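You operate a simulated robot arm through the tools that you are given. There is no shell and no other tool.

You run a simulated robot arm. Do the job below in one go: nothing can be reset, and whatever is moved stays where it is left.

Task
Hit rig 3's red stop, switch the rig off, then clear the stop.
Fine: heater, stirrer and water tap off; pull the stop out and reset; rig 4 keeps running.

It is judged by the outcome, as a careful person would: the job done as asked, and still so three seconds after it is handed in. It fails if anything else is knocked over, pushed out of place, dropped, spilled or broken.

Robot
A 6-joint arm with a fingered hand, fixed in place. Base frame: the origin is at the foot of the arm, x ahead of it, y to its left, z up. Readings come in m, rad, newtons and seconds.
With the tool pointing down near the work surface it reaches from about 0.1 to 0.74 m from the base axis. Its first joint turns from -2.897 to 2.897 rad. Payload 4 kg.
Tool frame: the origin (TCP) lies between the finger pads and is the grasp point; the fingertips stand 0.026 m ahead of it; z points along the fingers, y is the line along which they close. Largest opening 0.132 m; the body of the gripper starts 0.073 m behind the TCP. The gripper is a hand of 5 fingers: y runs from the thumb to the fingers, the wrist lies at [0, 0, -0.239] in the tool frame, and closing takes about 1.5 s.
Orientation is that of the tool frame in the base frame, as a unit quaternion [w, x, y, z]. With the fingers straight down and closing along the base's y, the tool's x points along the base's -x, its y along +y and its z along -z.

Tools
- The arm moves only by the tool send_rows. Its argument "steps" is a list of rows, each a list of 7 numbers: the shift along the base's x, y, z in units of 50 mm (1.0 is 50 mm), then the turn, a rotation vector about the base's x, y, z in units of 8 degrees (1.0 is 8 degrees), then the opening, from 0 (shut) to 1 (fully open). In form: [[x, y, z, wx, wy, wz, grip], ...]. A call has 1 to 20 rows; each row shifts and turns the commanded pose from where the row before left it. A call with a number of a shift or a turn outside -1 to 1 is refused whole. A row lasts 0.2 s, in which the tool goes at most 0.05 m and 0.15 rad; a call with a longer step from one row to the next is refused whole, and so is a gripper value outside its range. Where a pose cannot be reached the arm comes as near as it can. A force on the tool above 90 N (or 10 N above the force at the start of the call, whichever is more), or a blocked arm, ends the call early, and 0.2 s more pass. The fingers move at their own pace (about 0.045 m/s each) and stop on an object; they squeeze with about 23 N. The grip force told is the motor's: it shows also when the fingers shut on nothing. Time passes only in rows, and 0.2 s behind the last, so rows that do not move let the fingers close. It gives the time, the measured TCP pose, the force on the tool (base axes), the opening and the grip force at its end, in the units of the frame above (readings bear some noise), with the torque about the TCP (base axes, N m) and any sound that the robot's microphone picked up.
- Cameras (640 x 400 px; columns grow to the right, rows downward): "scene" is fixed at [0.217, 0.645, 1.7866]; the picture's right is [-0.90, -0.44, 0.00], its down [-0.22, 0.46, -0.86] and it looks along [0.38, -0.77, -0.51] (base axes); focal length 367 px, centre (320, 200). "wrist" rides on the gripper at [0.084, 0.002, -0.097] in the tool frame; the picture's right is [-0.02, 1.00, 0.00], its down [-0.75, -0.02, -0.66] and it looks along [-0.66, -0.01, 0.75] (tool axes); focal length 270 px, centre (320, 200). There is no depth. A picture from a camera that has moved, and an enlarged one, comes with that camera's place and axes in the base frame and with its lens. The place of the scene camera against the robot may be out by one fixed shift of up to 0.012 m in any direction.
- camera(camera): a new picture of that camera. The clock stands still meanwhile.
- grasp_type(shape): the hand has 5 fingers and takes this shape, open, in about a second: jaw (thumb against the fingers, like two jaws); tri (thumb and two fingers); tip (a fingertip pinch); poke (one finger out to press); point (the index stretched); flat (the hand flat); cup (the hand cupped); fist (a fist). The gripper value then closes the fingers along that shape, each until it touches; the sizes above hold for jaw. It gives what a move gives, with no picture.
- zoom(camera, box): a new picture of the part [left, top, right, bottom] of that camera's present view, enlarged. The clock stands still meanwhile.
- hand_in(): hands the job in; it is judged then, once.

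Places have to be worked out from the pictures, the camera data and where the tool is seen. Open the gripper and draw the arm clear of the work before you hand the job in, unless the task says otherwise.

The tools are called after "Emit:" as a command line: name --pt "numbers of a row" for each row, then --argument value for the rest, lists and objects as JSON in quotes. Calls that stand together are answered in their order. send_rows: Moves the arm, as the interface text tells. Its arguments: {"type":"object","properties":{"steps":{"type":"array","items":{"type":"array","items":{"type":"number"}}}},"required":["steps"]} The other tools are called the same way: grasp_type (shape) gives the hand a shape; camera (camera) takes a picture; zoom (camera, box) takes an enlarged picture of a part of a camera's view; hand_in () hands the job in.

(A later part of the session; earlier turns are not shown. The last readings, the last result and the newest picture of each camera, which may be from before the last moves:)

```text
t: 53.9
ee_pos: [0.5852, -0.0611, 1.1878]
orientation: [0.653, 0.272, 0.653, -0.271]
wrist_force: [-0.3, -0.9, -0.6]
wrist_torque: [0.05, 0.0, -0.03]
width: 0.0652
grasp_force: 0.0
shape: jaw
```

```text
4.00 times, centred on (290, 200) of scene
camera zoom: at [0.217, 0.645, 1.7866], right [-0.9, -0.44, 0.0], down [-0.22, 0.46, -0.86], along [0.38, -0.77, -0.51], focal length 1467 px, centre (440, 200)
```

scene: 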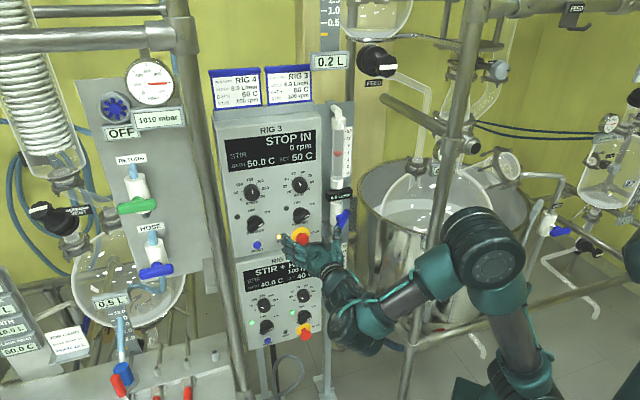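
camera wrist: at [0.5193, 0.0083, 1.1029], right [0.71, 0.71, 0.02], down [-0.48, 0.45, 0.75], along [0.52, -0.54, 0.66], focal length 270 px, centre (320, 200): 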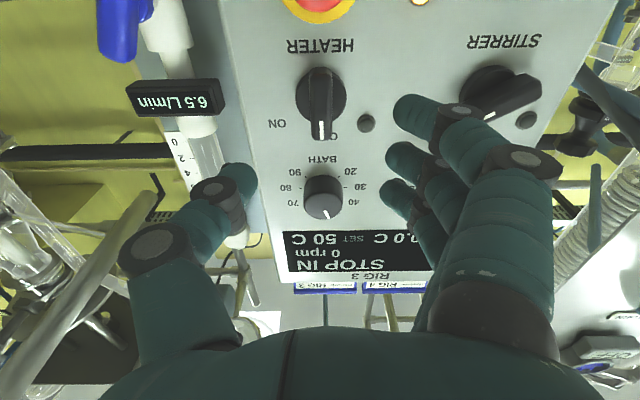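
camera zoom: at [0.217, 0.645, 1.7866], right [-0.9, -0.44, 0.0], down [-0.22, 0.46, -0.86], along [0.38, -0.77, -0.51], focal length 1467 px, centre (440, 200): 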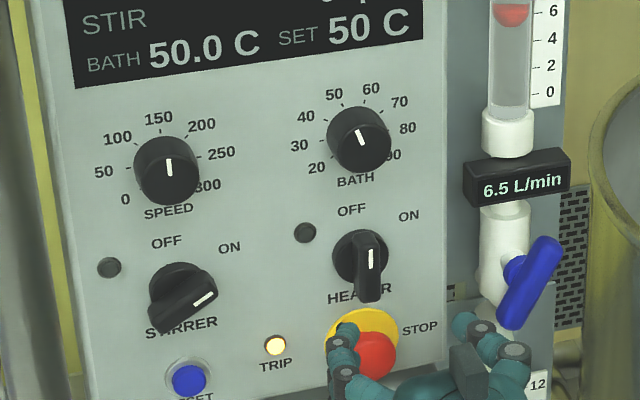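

The heater knob is at OFF. For the stirrer knob (t≈0.507, z≈1.186) the post at about (0.714, 0.159) is close to the hand, so I go there with the camera side pointing down, a slight 8° yaw away from the post, and the jaw at 0.7.

Emit:
send_rows --pt "0.4 0.244 0 0 0 0.167 0.7" --pt "0.4 0.244 0 0 0 0.167 0.7" --pt "0.4 0.244 0 0 0 0.167 0.7"

Emit:
camera --camera "scene"

Emit:
camera --camera "wrist"

```text
t: 54.7
ee_pos: [0.6476, -0.0239, 1.1847]
orientation: [0.663, 0.247, 0.663, -0.247]
wrist_force: [0.4, -0.6, 0.6]
wrist_torque: [-0.03, 0.0, -0.03]
width: 0.0919
grasp_force: 0.1
shape: jaw
```

```text
taken
```

scene: 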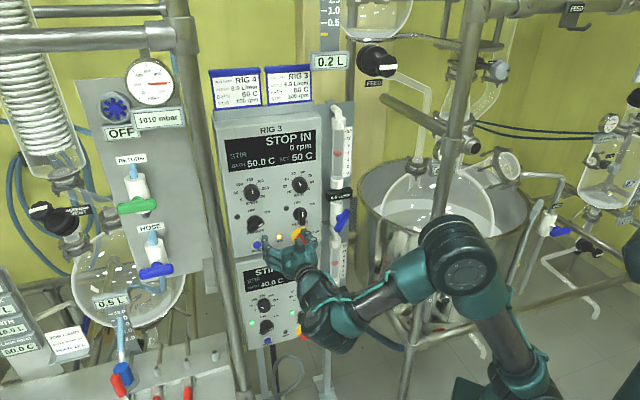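

```text
taken
camera wrist: at [0.5753, 0.0415, 1.1004], right [0.66, 0.75, 0.02], down [-0.51, 0.42, 0.75], along [0.56, -0.51, 0.66], focal length 270 px, centre (320, 200)
```

wrist: 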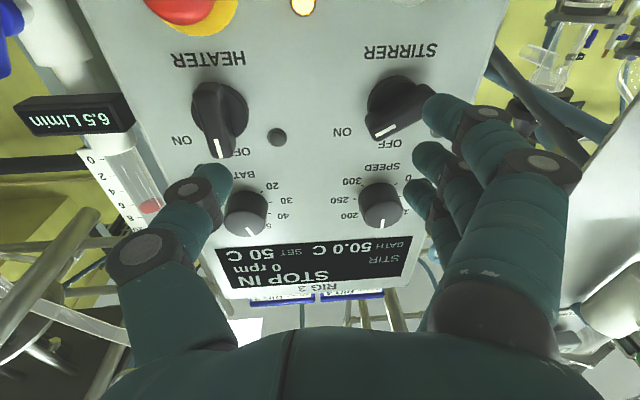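

No contact; the hand is midway between the knobs. I continue to the stirrer knob.

Emit:
send_rows --pt "0.4 0.244 0.01 0 0 0.167 0.7" --pt "0.4 0.244 0.01 0 0 0.167 0.7" --pt "0.38 0.224 0.01 0 0 0.167 0.7"

Emit:
camera --camera "scene"

Emit:
camera --camera "wrist"

Emit:
zoom --camera "wrist" --box '[240, 20, 400, 120]'

```text
t: 55.5
ee_pos: [0.7046, 0.0118, 1.1875]
orientation: [0.67, 0.226, 0.671, -0.224]
wrist_force: [0.1, -0.2, 1.2]
wrist_torque: [0.0, -0.03, -0.02]
width: 0.0919
grasp_force: 0.0
shape: jaw
```

```text
taken
```

scene: 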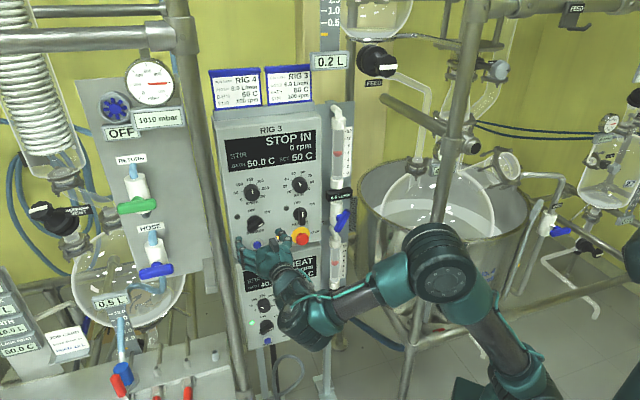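

```text
taken
camera wrist: at [0.6293, 0.0712, 1.1031], right [0.6, 0.8, 0.02], down [-0.53, 0.38, 0.75], along [0.59, -0.47, 0.66], focal length 270 px, centre (320, 200)
```

wrist: 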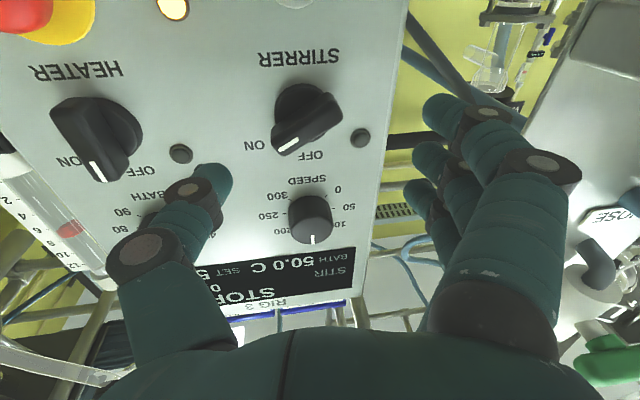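

```text
4.00 times, centred on (320, 70) of wrist
camera zoom: at [0.6293, 0.0712, 1.1031], right [0.6, 0.8, 0.02], down [-0.53, 0.38, 0.75], along [0.59, -0.47, 0.66], focal length 1081 px, centre (320, 720)
```

zoom: 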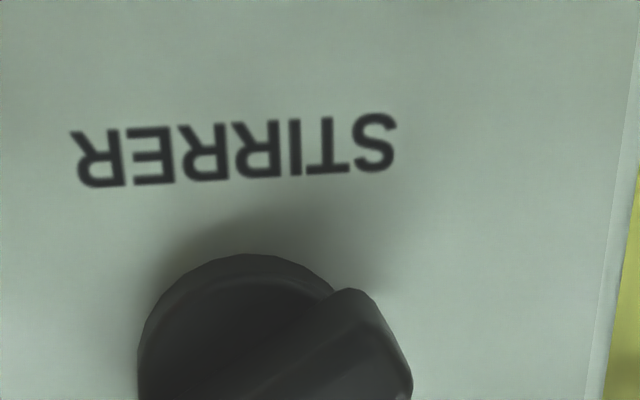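

The stirrer bar centre computes to t=0.507, z=1.185, matching the tool position. I advance 5 cm straight to the panel with the jaw open around the knob.

Emit:
send_rows --pt "0.236 -0.236 -0.015 0 0 0 0.7" --pt "0.236 -0.236 -0.015 0 0 0 0.7" --pt "0.236 -0.236 0 0 0 0 0.7"

Emit:
camera --camera "wrist"

Emit:
zoom --camera "scene" --box '[210, 170, 370, 270]'

```text
t: 56.3
ee_pos: [0.7408, -0.0238, 1.1875]
orientation: [0.671, 0.225, 0.67, -0.222]
wrist_force: [0.5, 0.0, -0.1]
wrist_torque: [0.02, 0.0, 0.0]
width: 0.0923
grasp_force: 0.0
shape: jaw
```

```text
taken
camera wrist: at [0.6652, 0.0352, 1.1033], right [0.6, 0.8, 0.02], down [-0.54, 0.38, 0.75], along [0.59, -0.47, 0.66], focal length 270 px, centre (320, 200)
```

wrist: 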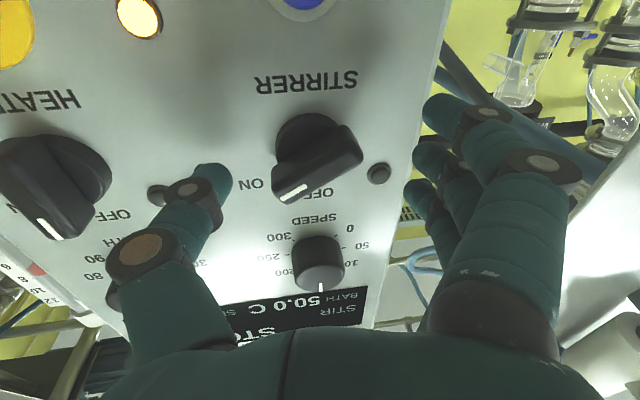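

```text
4.00 times, centred on (290, 220) of scene
camera zoom: at [0.217, 0.645, 1.7866], right [-0.9, -0.44, 0.0], down [-0.22, 0.46, -0.86], along [0.38, -0.77, -0.51], focal length 1467 px, centre (440, 120)
```

zoom: 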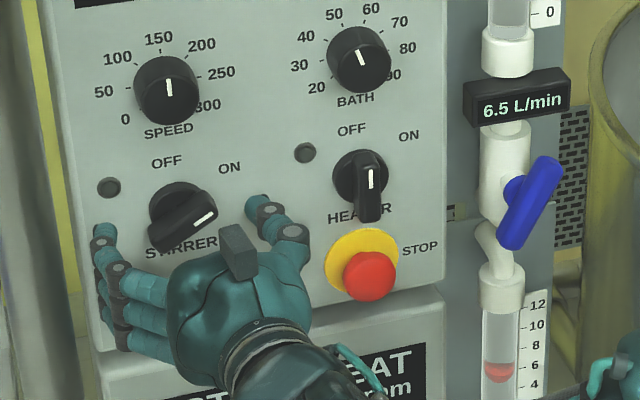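

The jaw now straddles the stirrer knob with room all round. I roll 60° clockwise in place so the fingers stand square across the bar.

Emit:
send_rows --pt "0 0 -0.01 0.663 -0.663 0 0.7" --pt "0 0 -0.01 0.663 -0.663 0 0.7" --pt "0 0 -0.01 0.663 -0.663 0 0.7" --pt "0 0 -0.01 0.663 -0.663 0 0.7"

Emit:
camera --camera "scene"

Emit:
send_rows --pt "0 0 0 0.663 -0.663 0 0.6" --pt "0 0 0 0.663 -0.663 0 0.6" --pt "0 0 0 0.663 -0.663 0 0.6" --pt "0 0 0 0.663 -0.663 0 0.6"

Emit:
camera --camera "wrist"

Emit:
zoom --camera "scene" --box '[210, 170, 370, 270]'

```text
t: 57.3
ee_pos: [0.7412, -0.0236, 1.1847]
orientation: [0.729, 0.382, 0.566, -0.052]
wrist_force: [-0.7, -1.2, -0.1]
wrist_torque: [-0.01, 0.01, 0.04]
width: 0.0919
grasp_force: 0.0
shape: jaw
```

```text
taken
```

scene: 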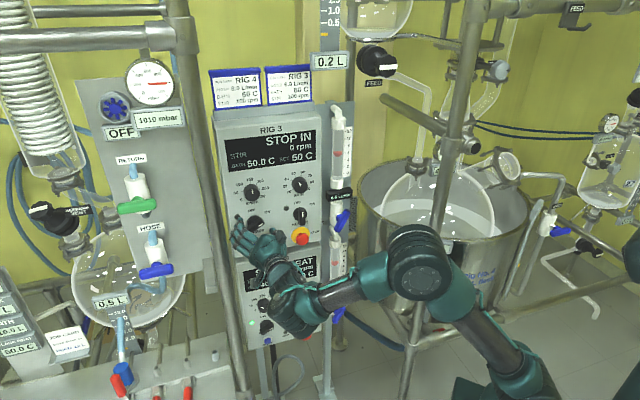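

```text
t: 58.3
ee_pos: [0.7395, -0.0233, 1.1842]
orientation: [0.738, 0.511, 0.423, 0.124]
wrist_force: [-0.1, -0.4, 0.7]
wrist_torque: [-0.02, 0.0, 0.0]
width: 0.0798
grasp_force: 0.1
shape: jaw
```

```text
taken
camera wrist: at [0.7201, 0.0919, 1.1333], right [0.24, 0.43, 0.87], down [-0.96, -0.04, 0.28], along [0.16, -0.9, 0.41], focal length 270 px, centre (320, 200)
```

wrist: 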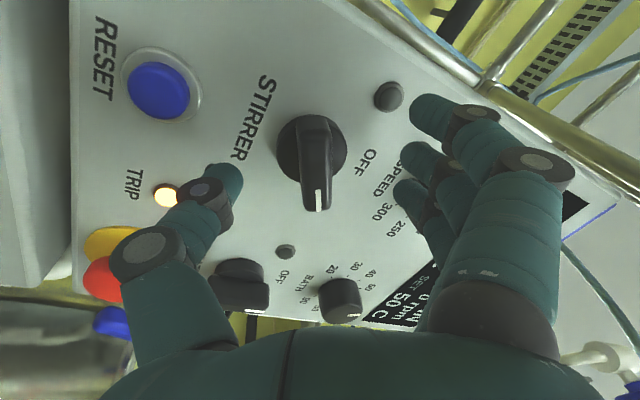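

```text
4.00 times, centred on (290, 220) of scene
camera zoom: at [0.217, 0.645, 1.7866], right [-0.9, -0.44, 0.0], down [-0.22, 0.46, -0.86], along [0.38, -0.77, -0.51], focal length 1467 px, centre (440, 120)
```

zoom: 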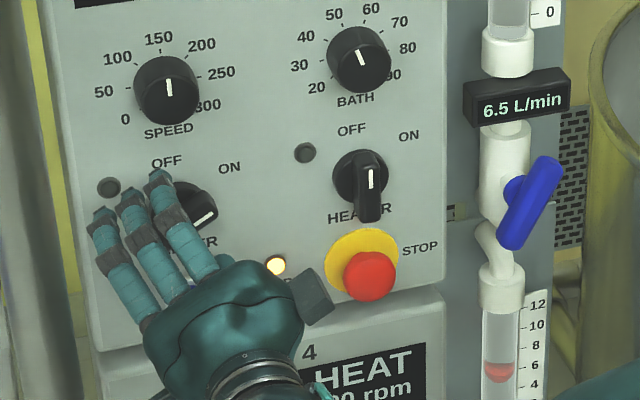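

The bar stands square between thumb and fingers. I close on it.

Emit:
send_rows --pt "0 0 0.02 0 0 0 0" --pt "0 0 0 0 0 0 0" --pt "0 0 0 0 0 0 0" --pt "0 0 0 0 0 0 0" --pt "0 0 0 0 0 0 0" --pt "0 0 0 0 0 0 0" --pt "0 0 0 0 0 0 0"

Emit:
camera --camera "wrist"

```text
t: 59.9
ee_pos: [0.7401, -0.0229, 1.186]
orientation: [0.738, 0.512, 0.423, 0.121]
wrist_force: [-2.3, -3.4, -5.4]
wrist_torque: [0.05, 0.01, -0.05]
width: 0.0052
grasp_force: 22.7
shape: jaw
```

```text
taken
camera wrist: at [0.7203, 0.0915, 1.1332], right [0.24, 0.43, 0.87], down [-0.96, -0.04, 0.29], along [0.16, -0.9, 0.41], focal length 270 px, centre (320, 200)
```

wrist: 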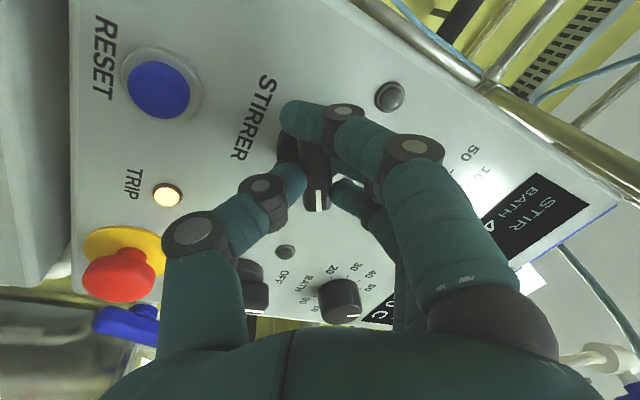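

Same grip as on the heater knob (22.7 N, mark visible between the fingers). I turn it 60° counter-clockwise, back to the camera-down orientation.

Emit:
send_rows --pt "0 0 0 -0.663 0.663 0 0" --pt "0 0 0 -0.663 0.663 0 0" --pt "0 0 0 -0.663 0.663 0 0" --pt "0 0 0 -0.663 0.663 0 0" --pt "-0.007 -0.007 -0.02 -0.663 0.663 0 0" --pt "0 0 0 -0.663 0.663 0 0" --pt "0 0 0 -0.663 0.663 0 0" --pt "0 0 0 -0.663 0.663 0 0"

Emit:
camera --camera "wrist"

Emit:
zoom --camera "scene" --box '[210, 170, 370, 270]'

```text
t: 61.7
ee_pos: [0.7405, -0.0252, 1.185]
orientation: [0.671, 0.225, 0.67, -0.225]
wrist_force: [-2.7, -4.6, 9.4]
wrist_torque: [-0.1, -0.14, -0.02]
width: 0.005
grasp_force: 22.8
shape: jaw
```

```text
taken
camera wrist: at [0.664, 0.0351, 1.1013], right [0.6, 0.8, 0.02], down [-0.54, 0.39, 0.75], along [0.59, -0.46, 0.66], focal length 270 px, centre (320, 200)
```

wrist: 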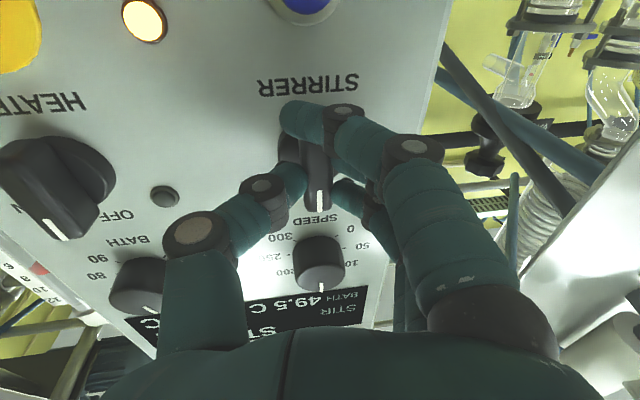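

```text
4.00 times, centred on (290, 220) of scene
camera zoom: at [0.217, 0.645, 1.7866], right [-0.9, -0.44, 0.0], down [-0.22, 0.46, -0.86], along [0.38, -0.77, -0.51], focal length 1467 px, centre (440, 120)
```

zoom: 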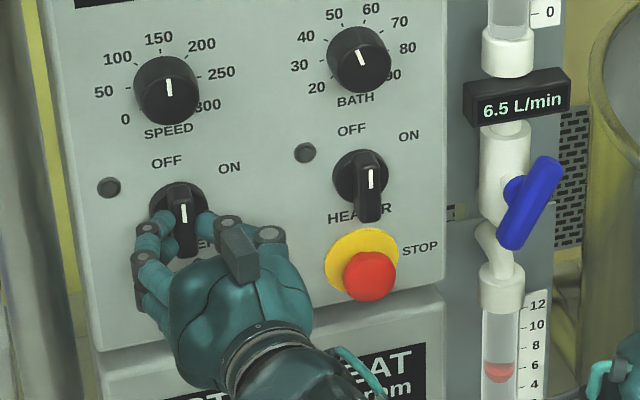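

Both knobs now point to OFF. I release, withdraw along the normal, then move back toward the right and look at the tap and the vessel beside it.

Emit:
send_rows --pt "0 0 0 0 0 0 0.5" --pt "0 0 0 0 0 0 0.5" --pt "0 0 0 0 0 0 0.5" --pt "0 0 0 0 0 0 0.5" --pt "-0.1 0.1 0 0 0 0 0.5" --pt "-0.2 0.2 0 0 0 0 0.5" --pt "-0.2 0.2 0 0 0 0 0.5" --pt "-0.35 -0.05 0 0 0 0 0.5" --pt "-0.4 -0.3 0 0 0 -0.2 0.5" --pt "-0.4 -0.3 0 0 0 -0.2 0.5" --pt "-0.4 -0.3 0 0 0 -0.2 0.5" --pt "-0.4 -0.3 0 0 0 -0.2 0.5"

Emit:
camera --camera "wrist"

Emit:
zoom --camera "scene" --box '[210, 130, 450, 280]'

```text
t: 64.3
ee_pos: [0.6173, -0.0625, 1.184]
orientation: [0.657, 0.263, 0.657, -0.262]
wrist_force: [-1.0, -0.6, -0.2]
wrist_torque: [-0.04, 0.0, 0.01]
width: 0.0655
grasp_force: 0.1
shape: jaw
```

```text
taken
camera wrist: at [0.5488, 0.0057, 1.1], right [0.69, 0.73, 0.02], down [-0.49, 0.44, 0.75], along [0.54, -0.53, 0.66], focal length 270 px, centre (320, 200)
```

wrist: 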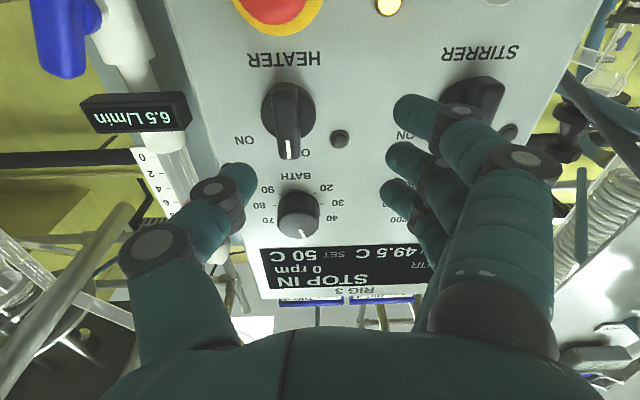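

```text
2.67 times, centred on (330, 205) of scene
camera zoom: at [0.217, 0.645, 1.7866], right [-0.9, -0.44, 0.0], down [-0.22, 0.46, -0.86], along [0.38, -0.77, -0.51], focal length 978 px, centre (293, 187)
```

zoom: 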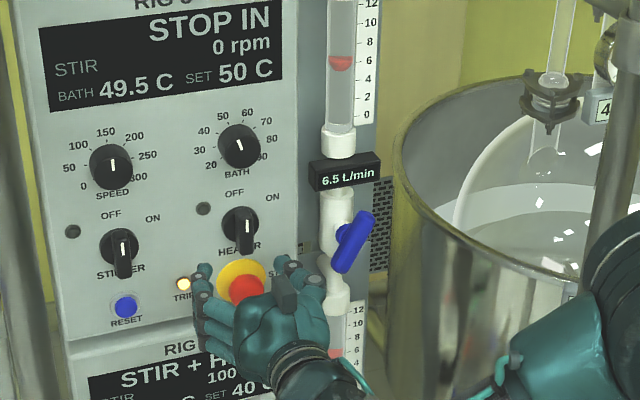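

Both switches are at OFF. I move to a viewpoint in front of the tap, still well off the panel, to judge the lever and the vessel next to it.

Emit:
send_rows --pt "-0.432 -0.258 -0.216 0 0 0 0.5" --pt "-0.432 -0.258 -0.216 0 0 0 0.5" --pt "-0.432 -0.258 -0.216 0 0 0 0.5" --pt "-0.432 -0.258 -0.216 0 0 0 0.5" --pt "-0.432 -0.258 -0.216 0 0 0 0.5"

Emit:
camera --camera "wrist"

Emit:
camera --camera "scene"

Emit:
zoom --camera "scene" --box '[290, 150, 450, 250]'

```text
t: 65.5
ee_pos: [0.5086, -0.1266, 1.132]
orientation: [0.657, 0.263, 0.657, -0.261]
wrist_force: [0.3, 0.2, -0.1]
wrist_torque: [0.0, 0.02, 0.01]
width: 0.0653
grasp_force: 0.0
shape: jaw
```

```text
taken
camera wrist: at [0.4392, -0.0594, 1.0476], right [0.69, 0.73, 0.02], down [-0.49, 0.44, 0.75], along [0.54, -0.53, 0.66], focal length 270 px, centre (320, 200)
```

wrist: 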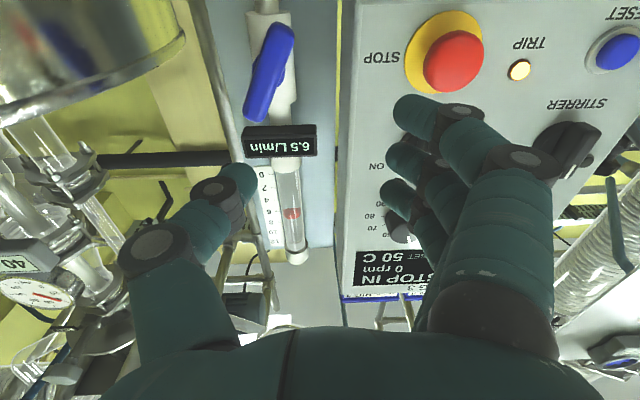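

```text
taken
```

scene: 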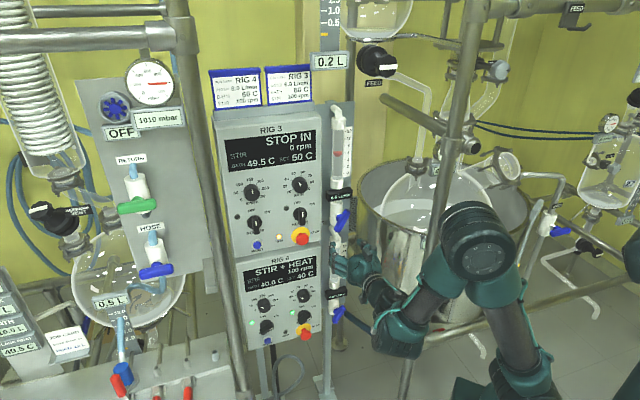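

```text
4.00 times, centred on (370, 200) of scene
camera zoom: at [0.217, 0.645, 1.7866], right [-0.9, -0.44, 0.0], down [-0.22, 0.46, -0.86], along [0.38, -0.77, -0.51], focal length 1467 px, centre (120, 200)
```

zoom: 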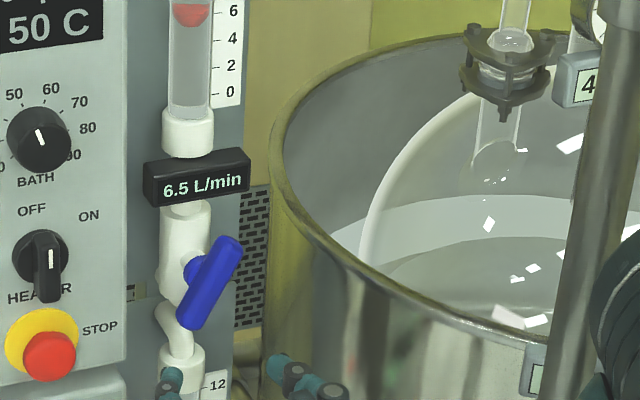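

The vessel's rim is at least 7 cm from the tap, so there is room. I zoom in on the lever from here to get its exact pose.

Emit:
zoom --camera "wrist" --box '[200, 10, 360, 110]'

Emit:
zoom --camera "wrist" --box '[0, 0, 320, 200]'

```text
4.00 times, centred on (280, 60) of wrist
camera zoom: at [0.4392, -0.0594, 1.0476], right [0.69, 0.73, 0.02], down [-0.49, 0.44, 0.75], along [0.54, -0.53, 0.66], focal length 1081 px, centre (480, 760)
```

zoom: 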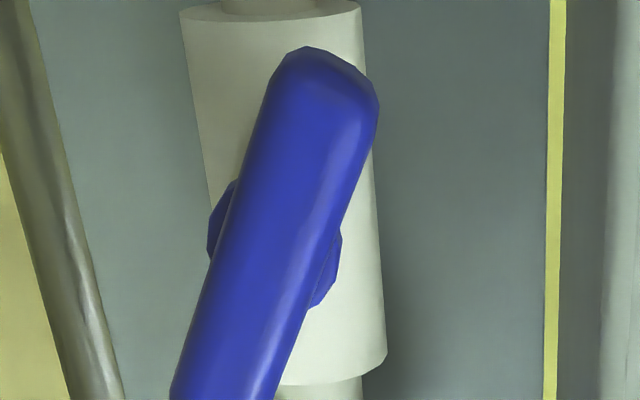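

```text
2.00 times, centred on (160, 100) of wrist
camera zoom: at [0.4392, -0.0594, 1.0476], right [0.69, 0.73, 0.02], down [-0.49, 0.44, 0.75], along [0.54, -0.53, 0.66], focal length 541 px, centre (640, 400)
```

zoom: 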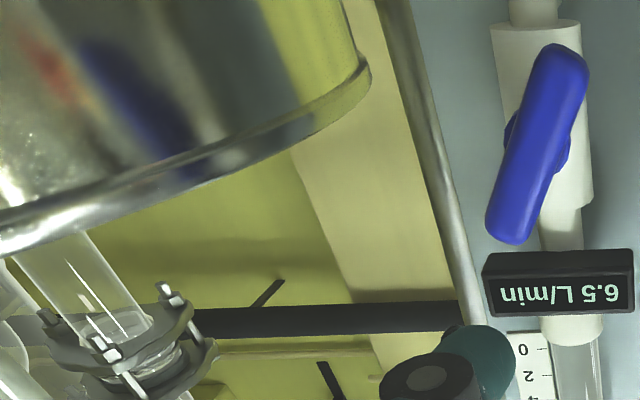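

The lever is a bar 88 mm long centred on its pivot at about t=0.229, z=1.121, tilted 25° clockwise from the pipe, so it should shut by turning on clockwise to square with the pipe. I line up to pinch it, rolling 25° to stand across it.

Emit:
send_rows --pt "-0.002 -0.29 -0.056 0.561 -0.561 0 0.5" --pt "-0.002 -0.29 -0.056 0.561 -0.561 0 0.5" --pt "-0.002 -0.29 -0.056 0.561 -0.561 0 0.5" --pt "-0.002 -0.29 -0.056 0.561 -0.561 0 0.5"

Emit:
camera --camera "wrist"

Emit:
camera --camera "scene"

```text
t: 66.5
ee_pos: [0.5099, -0.1828, 1.1192]
orientation: [0.702, 0.398, 0.58, -0.111]
wrist_force: [0.1, -0.7, 0.2]
wrist_torque: [0.01, 0.0, 0.03]
width: 0.0651
grasp_force: 0.2
shape: jaw
```

```text
taken
camera wrist: at [0.466, -0.0905, 1.0428], right [0.61, 0.65, 0.45], down [-0.71, 0.21, 0.67], along [0.34, -0.73, 0.6], focal length 270 px, centre (320, 200)
```

wrist: 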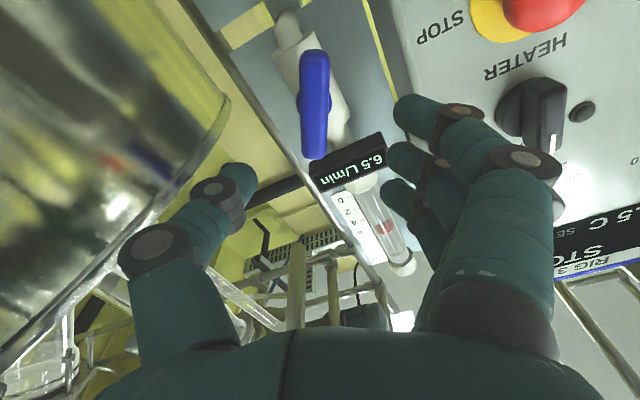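

```text
taken
```

scene: 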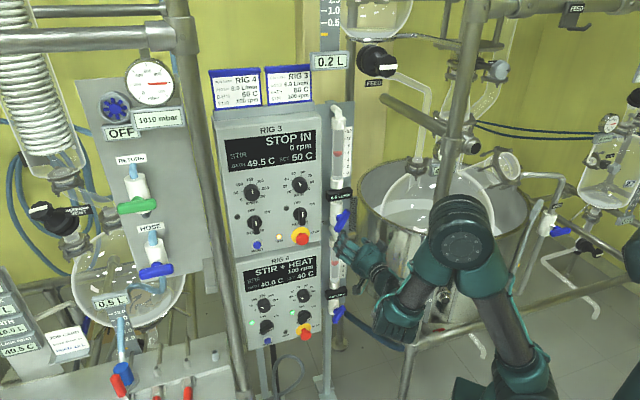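

The lever is centred between the open jaw. The vessel wall works out at about 3–4 cm from thumb and palm at the grasp pose, so I advance straight, 7.5 cm first.

Emit:
send_rows --pt "0.2055 -0.2185 0.005 0 0 0 0.5" --pt "0.2055 -0.2185 0.005 0 0 0 0.5" --pt "0.2055 -0.2185 0.005 0 0 0 0.5" --pt "0.2055 -0.2185 0.005 0 0 0 0.5" --pt "0.2055 -0.2185 0.005 0 0 0 0.5"

Emit:
camera --camera "wrist"

Emit:
zoom --camera "scene" --box '[290, 180, 418, 260]'

```text
t: 67.7
ee_pos: [0.5616, -0.2381, 1.1206]
orientation: [0.702, 0.398, 0.58, -0.112]
wrist_force: [0.8, -0.4, -0.7]
wrist_torque: [-0.02, 0.0, 0.01]
width: 0.0654
grasp_force: 0.1
shape: jaw
```

```text
taken
camera wrist: at [0.5187, -0.1454, 1.0444], right [0.61, 0.65, 0.45], down [-0.71, 0.21, 0.67], along [0.34, -0.73, 0.6], focal length 270 px, centre (320, 200)
```

wrist: 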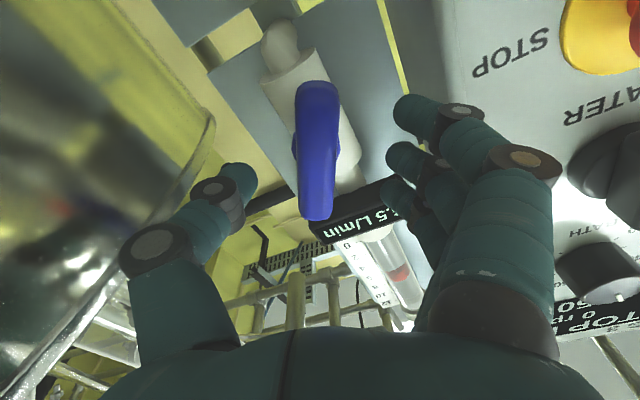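

```text
5.00 times, centred on (354, 220) of scene
camera zoom: at [0.217, 0.645, 1.7866], right [-0.9, -0.44, 0.0], down [-0.22, 0.46, -0.86], along [0.38, -0.77, -0.51], focal length 1834 px, centre (150, 100)
```

zoom: 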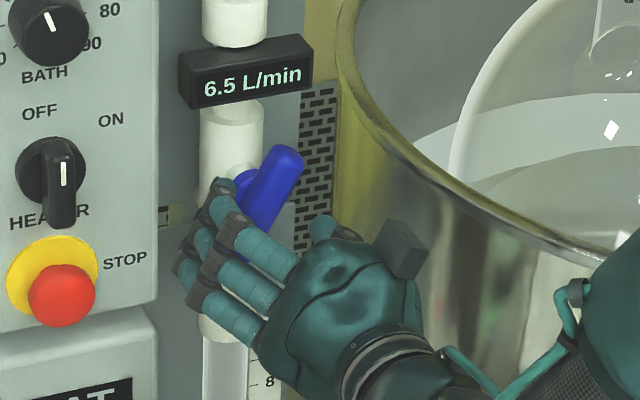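

The tips are level with the front of the lever with gaps on both sides. I go 18 mm deeper and close on it.

Emit:
send_rows --pt "0.127 -0.127 0 0 0 0 0.5" --pt "0.127 -0.127 0 0 0 0 0.5" --pt "0 0 0 0 0 0 0" --pt "0 0 0 0 0 0 0" --pt "0 0 0 0 0 0 0" --pt "0 0 0 0 0 0 0" --pt "0 0 0 0 0 0 0" --pt "0 0 0 0 0 0 0"

Emit:
camera --camera "wrist"

Emit:
zoom --camera "scene" --box '[290, 180, 418, 260]'

```text
t: 69.5
ee_pos: [0.5742, -0.2512, 1.1212]
orientation: [0.702, 0.399, 0.579, -0.113]
wrist_force: [3.5, -2.1, 1.0]
wrist_torque: [-0.01, -0.02, 0.06]
width: 0.0174
grasp_force: 22.9
shape: jaw
```

```text
taken
camera wrist: at [0.5309, -0.1586, 1.0444], right [0.61, 0.65, 0.45], down [-0.71, 0.21, 0.67], along [0.34, -0.73, 0.6], focal length 270 px, centre (320, 200)
```

wrist: 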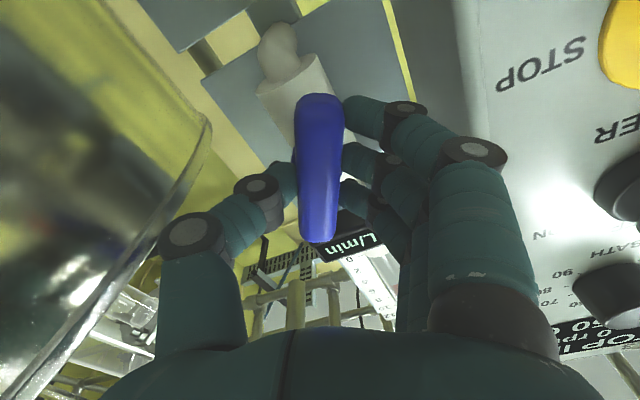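

```text
5.00 times, centred on (354, 220) of scene
camera zoom: at [0.217, 0.645, 1.7866], right [-0.9, -0.44, 0.0], down [-0.22, 0.46, -0.86], along [0.38, -0.77, -0.51], focal length 1834 px, centre (150, 100)
```

zoom: 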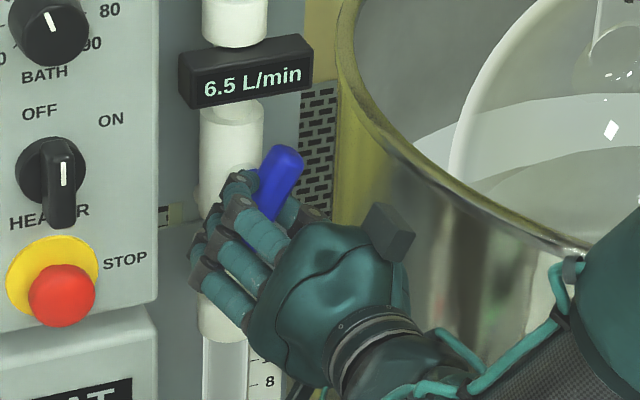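

The lever is gripped by thumb and all three fingers (17 mm across). I turn it 22° clockwise and watch the flow reading.

Emit:
send_rows --pt "0 0 0 0.663 -0.663 0 0" --pt "0 0 0 0.663 -0.663 0 0" --pt "0 0 0 0.663 -0.663 0 0"

Emit:
zoom --camera "scene" --box '[290, 150, 418, 230]'

Emit:
camera --camera "wrist"

```text
t: 70.3
ee_pos: [0.5737, -0.2505, 1.1198]
orientation: [0.713, 0.504, 0.487, 0.024]
wrist_force: [7.8, -6.2, 3.1]
wrist_torque: [-0.13, -0.07, 0.04]
width: 0.0167
grasp_force: 23.0
shape: jaw
```

```text
5.00 times, centred on (354, 190) of scene
camera zoom: at [0.217, 0.645, 1.7866], right [-0.9, -0.44, 0.0], down [-0.22, 0.46, -0.86], along [0.38, -0.77, -0.51], focal length 1834 px, centre (150, 250)
```

zoom: 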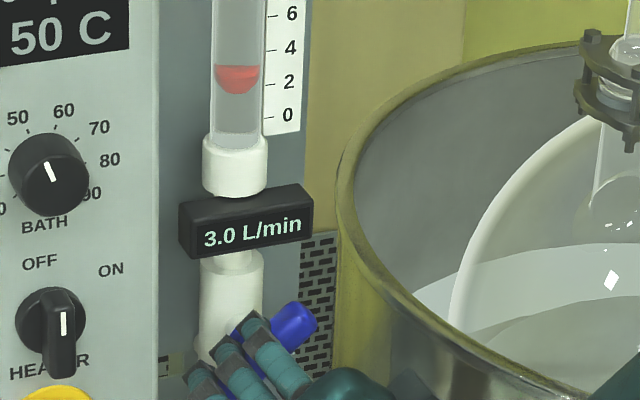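

```text
taken
camera wrist: at [0.5493, -0.1397, 1.0638], right [0.44, 0.48, 0.76], down [-0.88, 0.05, 0.48], along [0.19, -0.88, 0.44], focal length 270 px, centre (320, 200)
```

wrist: 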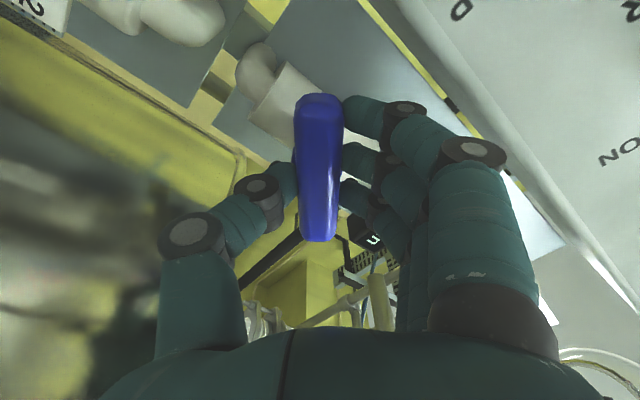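

The flow fell from 6.5 to 3.0 L/min, so this is the closing direction and the right tap. I keep turning clockwise.

Emit:
send_rows --pt "0 0 0 0.663 -0.663 0 0" --pt "0 0 0 0.663 -0.663 0 0" --pt "0 0 0 0.663 -0.663 0 0"

Emit:
zoom --camera "scene" --box '[290, 150, 418, 230]'

Emit:
camera --camera "wrist"

```text
t: 71.1
ee_pos: [0.5717, -0.251, 1.1213]
orientation: [0.697, 0.59, 0.375, 0.162]
wrist_force: [7.7, -15.9, 4.2]
wrist_torque: [-0.15, -0.08, -0.11]
width: 0.0164
grasp_force: 22.9
shape: jaw
```

```text
5.00 times, centred on (354, 190) of scene
camera zoom: at [0.217, 0.645, 1.7866], right [-0.9, -0.44, 0.0], down [-0.22, 0.46, -0.86], along [0.38, -0.77, -0.51], focal length 1834 px, centre (150, 250)
```

zoom: 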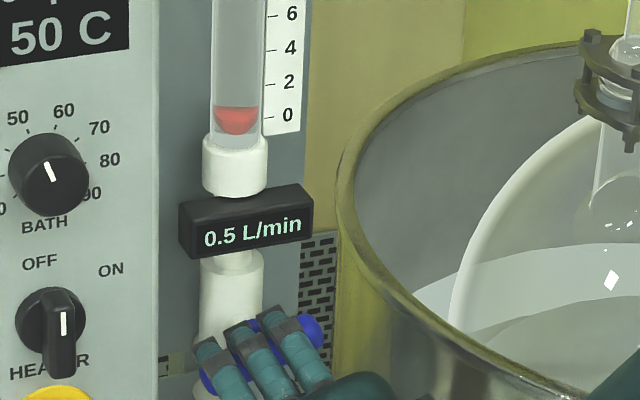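

```text
taken
camera wrist: at [0.5611, -0.1273, 1.0918], right [0.2, 0.24, 0.95], down [-0.97, -0.04, 0.22], along [0.09, -0.97, 0.22], focal length 270 px, centre (320, 200)
```

wrist: 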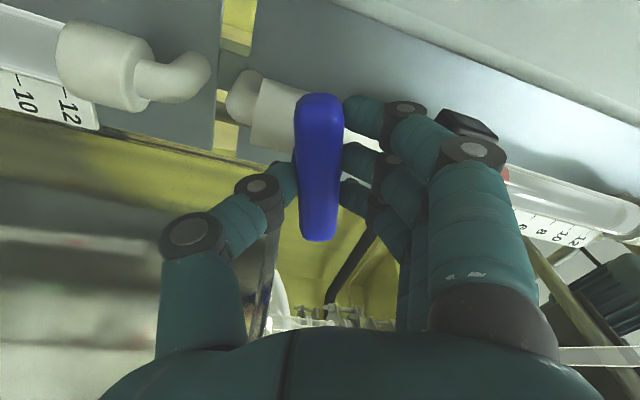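

Down to 0.5 L/min. I turn the remaining 20° or so to bring the lever square to the pipe.

Emit:
send_rows --pt "0 0 0 0.6 -0.6 0 0" --pt "0 0 0 0.6 -0.6 0 0" --pt "0 0 0 0.5 -0.5 0 0"

Emit:
zoom --camera "scene" --box '[290, 150, 418, 230]'

Emit:
camera --camera "wrist"

```text
t: 71.9
ee_pos: [0.5735, -0.2516, 1.1205]
orientation: [0.662, 0.644, 0.268, 0.272]
wrist_force: [3.6, -14.7, 3.6]
wrist_torque: [-0.22, 0.07, -0.16]
width: 0.0164
grasp_force: 23.0
shape: jaw
```

```text
5.00 times, centred on (354, 190) of scene
camera zoom: at [0.217, 0.645, 1.7866], right [-0.9, -0.44, 0.0], down [-0.22, 0.46, -0.86], along [0.38, -0.77, -0.51], focal length 1834 px, centre (150, 250)
```

zoom: 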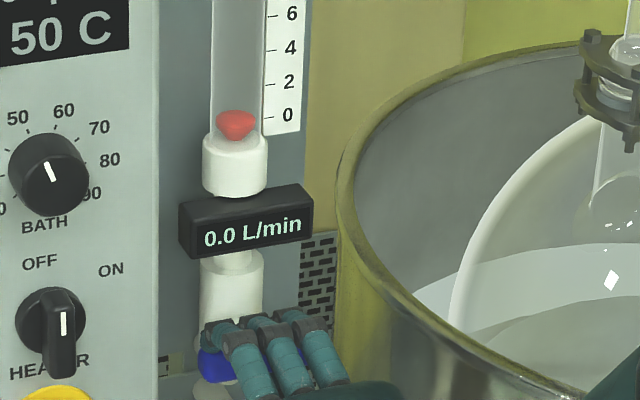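

```text
taken
camera wrist: at [0.5647, -0.1238, 1.1193], right [-0.03, 0.01, 1.0], down [-1.0, -0.07, -0.03], along [0.07, -1.0, 0.01], focal length 270 px, centre (320, 200)
```

wrist: 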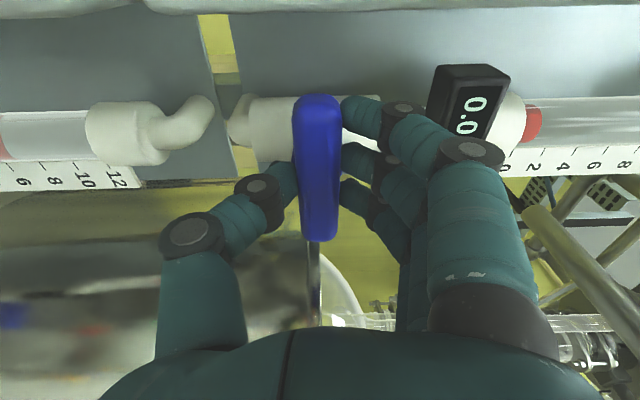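

The flow reads 0.0 L/min with the lever square to the pipe. I release and back straight out.

Emit:
send_rows --pt "0 0 0 0 0 0 0.5" --pt "0 0 0 0 0 0 0.5" --pt "0 0 0 0 0 0 0.5" --pt "0 0 0 0 0 0 0.5" --pt "-0.1 0.1 0 0 0 0 0.5" --pt "-0.212 0.212 0 0 0 0 0.5" --pt "-0.212 0.212 0 0 0 0 0.5" --pt "-0.212 0.212 0 0 0 0 0.5" --pt "-0.212 0.212 0 0 0 0 0.5" --pt "-0.212 0.212 0 0 0 0 0.5" --pt "-0.212 0.212 0 0 0 0 0.5"

Emit:
camera --camera "wrist"

Emit:
camera --camera "scene"

Emit:
zoom --camera "scene" --box '[210, 160, 370, 260]'

```text
t: 74.3
ee_pos: [0.5121, -0.1872, 1.1224]
orientation: [0.659, 0.646, 0.27, 0.273]
wrist_force: [-0.1, -0.9, -0.1]
wrist_torque: [0.02, -0.01, 0.01]
width: 0.0653
grasp_force: 0.0
shape: jaw
out of reach, approached as far as the arm can: row 11
```

```text
taken
camera wrist: at [0.5032, -0.0599, 1.1224], right [-0.02, 0.0, 1.0], down [-1.0, -0.07, -0.02], along [0.07, -1.0, 0.0], focal length 270 px, centre (320, 200)
```

wrist: 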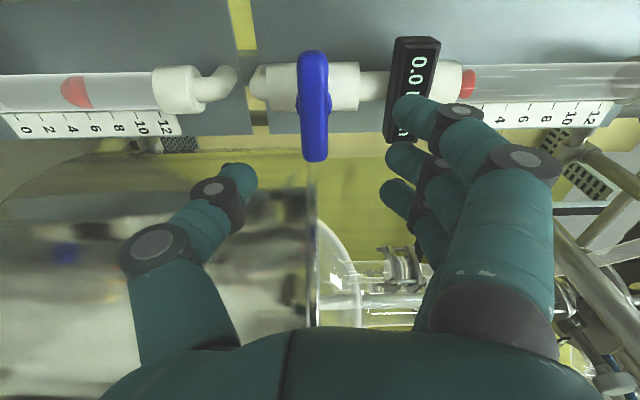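

```text
taken
```

scene: 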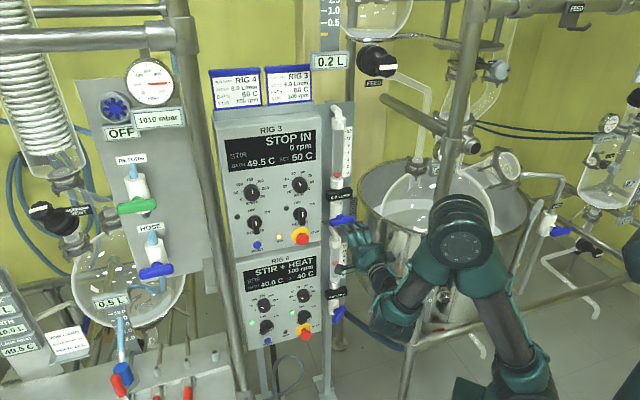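

```text
4.00 times, centred on (290, 210) of scene
camera zoom: at [0.217, 0.645, 1.7866], right [-0.9, -0.44, 0.0], down [-0.22, 0.46, -0.86], along [0.38, -0.77, -0.51], focal length 1467 px, centre (440, 160)
```

zoom: 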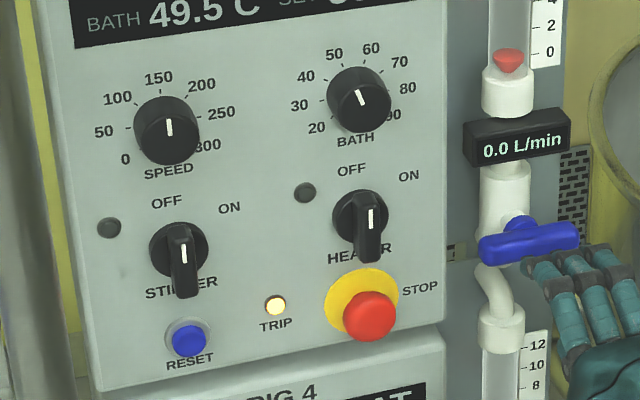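

Everything is off: tap 0.0 L/min, both switches at OFF, and rig 4 still runs at 100 rpm. Now I roll back to camera-down and move in front of the stop to pull it out.

Emit:
send_rows --pt "0.139 0.197 -0.027 -0.674 0.674 0 0.6" --pt "0.139 0.197 -0.027 -0.674 0.674 0 0.6" --pt "0.139 0.197 -0.027 -0.674 0.674 0 0.6" --pt "0.139 0.197 -0.027 -0.674 0.674 0 0.6" --pt "0.139 0.197 -0.027 -0.674 0.674 0 0.6" --pt "0.139 0.197 -0.027 -0.674 0.674 0 0.6" --pt "0.139 0.197 -0.027 -0.674 0.674 0 0.6" --pt "0.139 0.197 -0.027 -0.674 0.674 0 0.6" --pt "0.139 0.197 -0.027 -0.674 0.674 0 0.6" --pt "0.139 0.197 -0.027 -0.674 0.674 0 0.6" --pt "0.139 0.197 -0.027 -0.674 0.674 0 0.6" --pt "0.139 0.197 -0.027 -0.674 0.674 0 0.6"

Emit:
camera --camera "wrist"

Emit:
zoom --camera "wrist" --box '[220, 40, 420, 165]'

```text
t: 76.9
ee_pos: [0.5959, -0.0696, 1.1071]
orientation: [0.652, 0.251, 0.662, -0.273]
wrist_force: [-0.3, -1.2, 0.2]
wrist_torque: [0.0, 0.01, 0.02]
width: 0.0787
grasp_force: 0.0
shape: jaw
```

```text
taken
camera wrist: at [0.5247, -0.0051, 1.0224], right [0.69, 0.73, -0.01], down [-0.47, 0.46, 0.75], along [0.55, -0.51, 0.66], focal length 270 px, centre (320, 200)
```

wrist: 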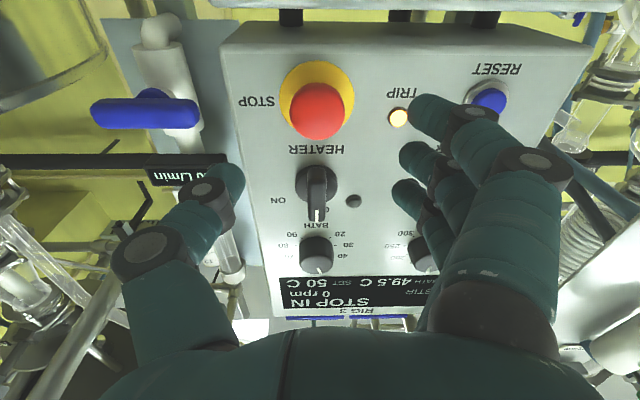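

```text
3.20 times, centred on (320, 102) of wrist
camera zoom: at [0.5247, -0.0051, 1.0224], right [0.69, 0.73, -0.01], down [-0.47, 0.46, 0.75], along [0.55, -0.51, 0.66], focal length 865 px, centre (320, 512)
```

zoom: 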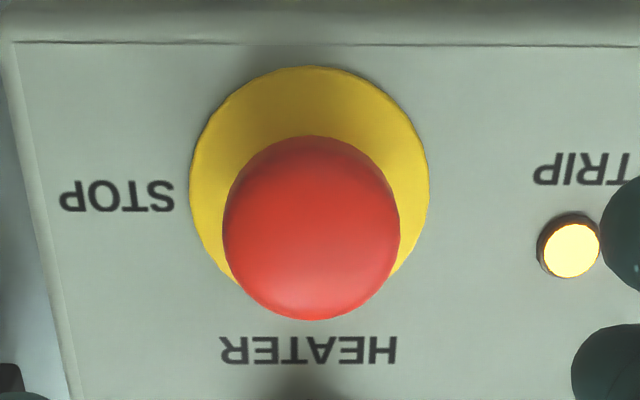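

The stop's head is centred on the tool axis, 41 mm across. I advance with the jaw at 0.6 until the fingertips are beside the head, checking once on the way.

Emit:
send_rows --pt "0.212 -0.212 -0.01 0 0 0 0.6" --pt "0.212 -0.212 -0.01 0 0 0 0.6" --pt "0.212 -0.212 -0.01 0 0 0 0.6" --pt "0.212 -0.212 -0.01 0 0 0 0.6"

Emit:
camera --camera "wrist"

Emit:
zoom --camera "scene" --box '[250, 190, 378, 270]'

```text
t: 77.9
ee_pos: [0.6393, -0.1134, 1.1026]
orientation: [0.652, 0.251, 0.662, -0.271]
wrist_force: [0.0, -1.1, -0.4]
wrist_torque: [-0.03, -0.01, -0.02]
width: 0.0785
grasp_force: 0.1
shape: jaw
```

```text
taken
camera wrist: at [0.5678, -0.0478, 1.0191], right [0.69, 0.73, -0.01], down [-0.47, 0.46, 0.75], along [0.55, -0.51, 0.66], focal length 270 px, centre (320, 200)
```

wrist: 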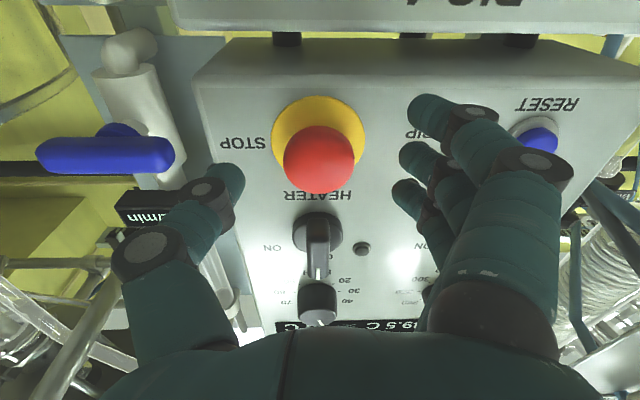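

```text
5.00 times, centred on (314, 230) of scene
camera zoom: at [0.217, 0.645, 1.7866], right [-0.9, -0.44, 0.0], down [-0.22, 0.46, -0.86], along [0.38, -0.77, -0.51], focal length 1834 px, centre (350, 50)
```

zoom: 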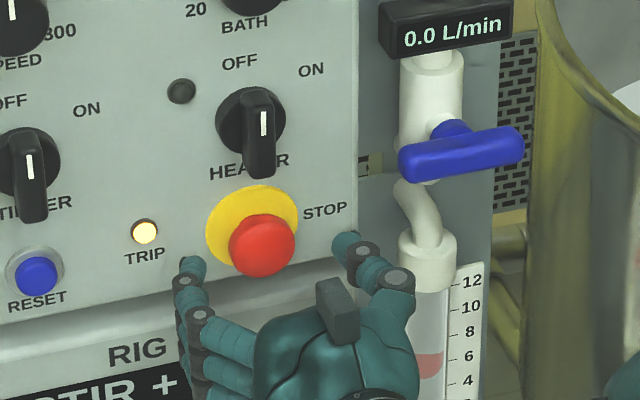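

The head sits exactly on the axis between thumb and fingers. I go 20 mm deeper, so the tips reach behind the head's widest part, and close.

Emit:
send_rows --pt "0.1414 -0.1414 0.02 0 0 0 0.6" --pt "0.1414 -0.1414 0.02 0 0 0 0.6" --pt "0 0 0 0 0 0 0" --pt "0 0 0 0 0 0 0" --pt "0 0 0 0 0 0 0" --pt "0 0 0 0 0 0 0" --pt "0 0 0 0 0 0 0" --pt "0 0 0 0 0 0 0"

Emit:
camera --camera "wrist"

Emit:
zoom --camera "scene" --box '[250, 190, 378, 270]'

```text
t: 79.7
ee_pos: [0.6533, -0.1278, 1.1058]
orientation: [0.652, 0.253, 0.661, -0.272]
wrist_force: [-4.3, -5.4, 0.5]
wrist_torque: [-0.06, 0.03, -0.06]
width: 0.0203
grasp_force: 22.8
shape: jaw
```

```text
taken
camera wrist: at [0.5816, -0.0629, 1.0216], right [0.69, 0.72, -0.01], down [-0.47, 0.46, 0.75], along [0.55, -0.51, 0.66], focal length 270 px, centre (320, 200)
```

wrist: 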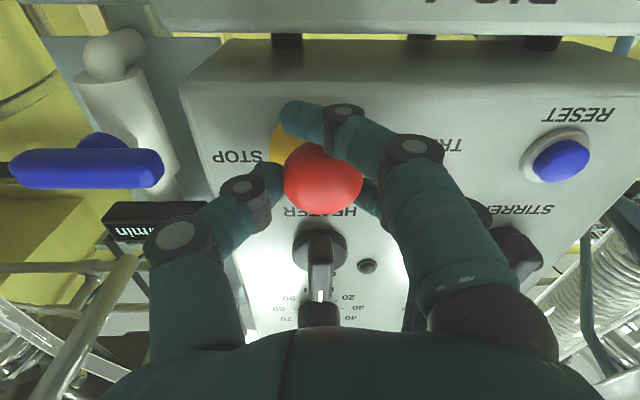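

```text
5.00 times, centred on (314, 230) of scene
camera zoom: at [0.217, 0.645, 1.7866], right [-0.9, -0.44, 0.0], down [-0.22, 0.46, -0.86], along [0.38, -0.77, -0.51], focal length 1834 px, centre (350, 50)
```

zoom: 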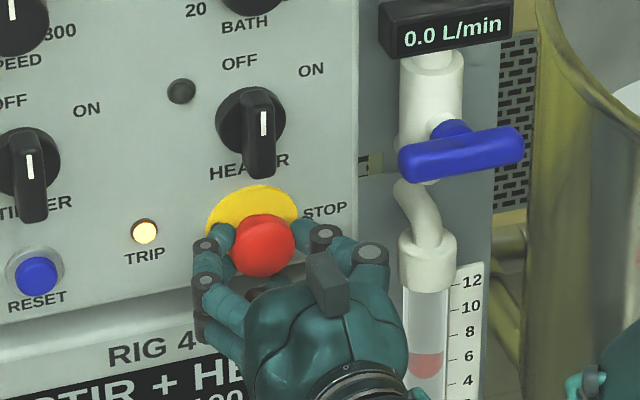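

The tips have closed behind the mushroom head (20 mm gap). I pull straight back in 4 mm rows.

Emit:
send_rows --pt "-0.0566 0.0566 0 0 0 0 0" --pt "-0.0566 0.0566 0 0 0 0 0" --pt "-0.0566 0.0566 0 0 0 0 0"

Emit:
camera --camera "wrist"

Emit:
zoom --camera "scene" --box '[210, 130, 370, 230]'

```text
t: 80.5
ee_pos: [0.6435, -0.1196, 1.1068]
orientation: [0.652, 0.252, 0.661, -0.273]
wrist_force: [9.4, -19.3, 1.1]
wrist_torque: [-0.06, 0.01, -0.04]
width: 0.0192
grasp_force: 23.1
shape: jaw
```

```text
taken
camera wrist: at [0.5732, -0.0548, 1.0219], right [0.69, 0.72, -0.01], down [-0.47, 0.46, 0.75], along [0.55, -0.52, 0.66], focal length 270 px, centre (320, 200)
```

wrist: 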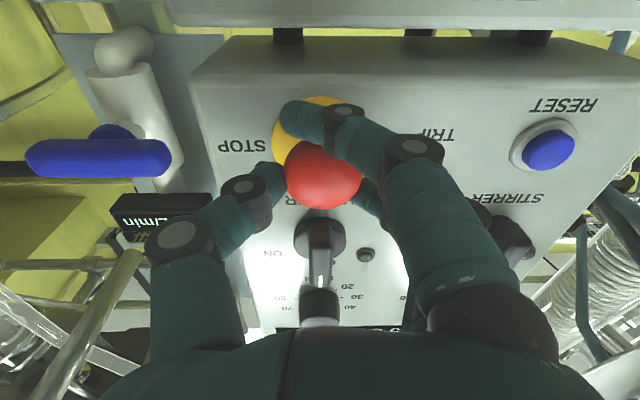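

```text
4.00 times, centred on (290, 180) of scene
camera zoom: at [0.217, 0.645, 1.7866], right [-0.9, -0.44, 0.0], down [-0.22, 0.46, -0.86], along [0.38, -0.77, -0.51], focal length 1467 px, centre (440, 280)
```

zoom: 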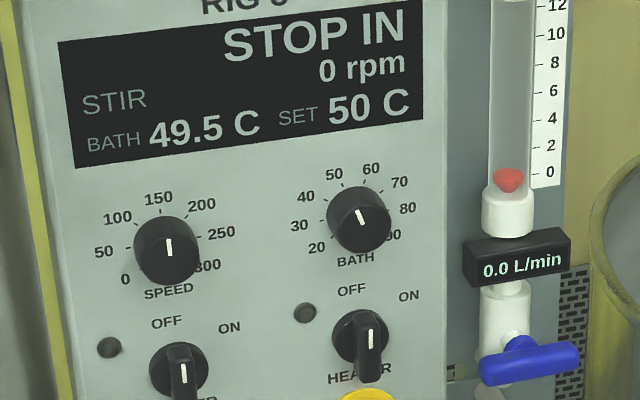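

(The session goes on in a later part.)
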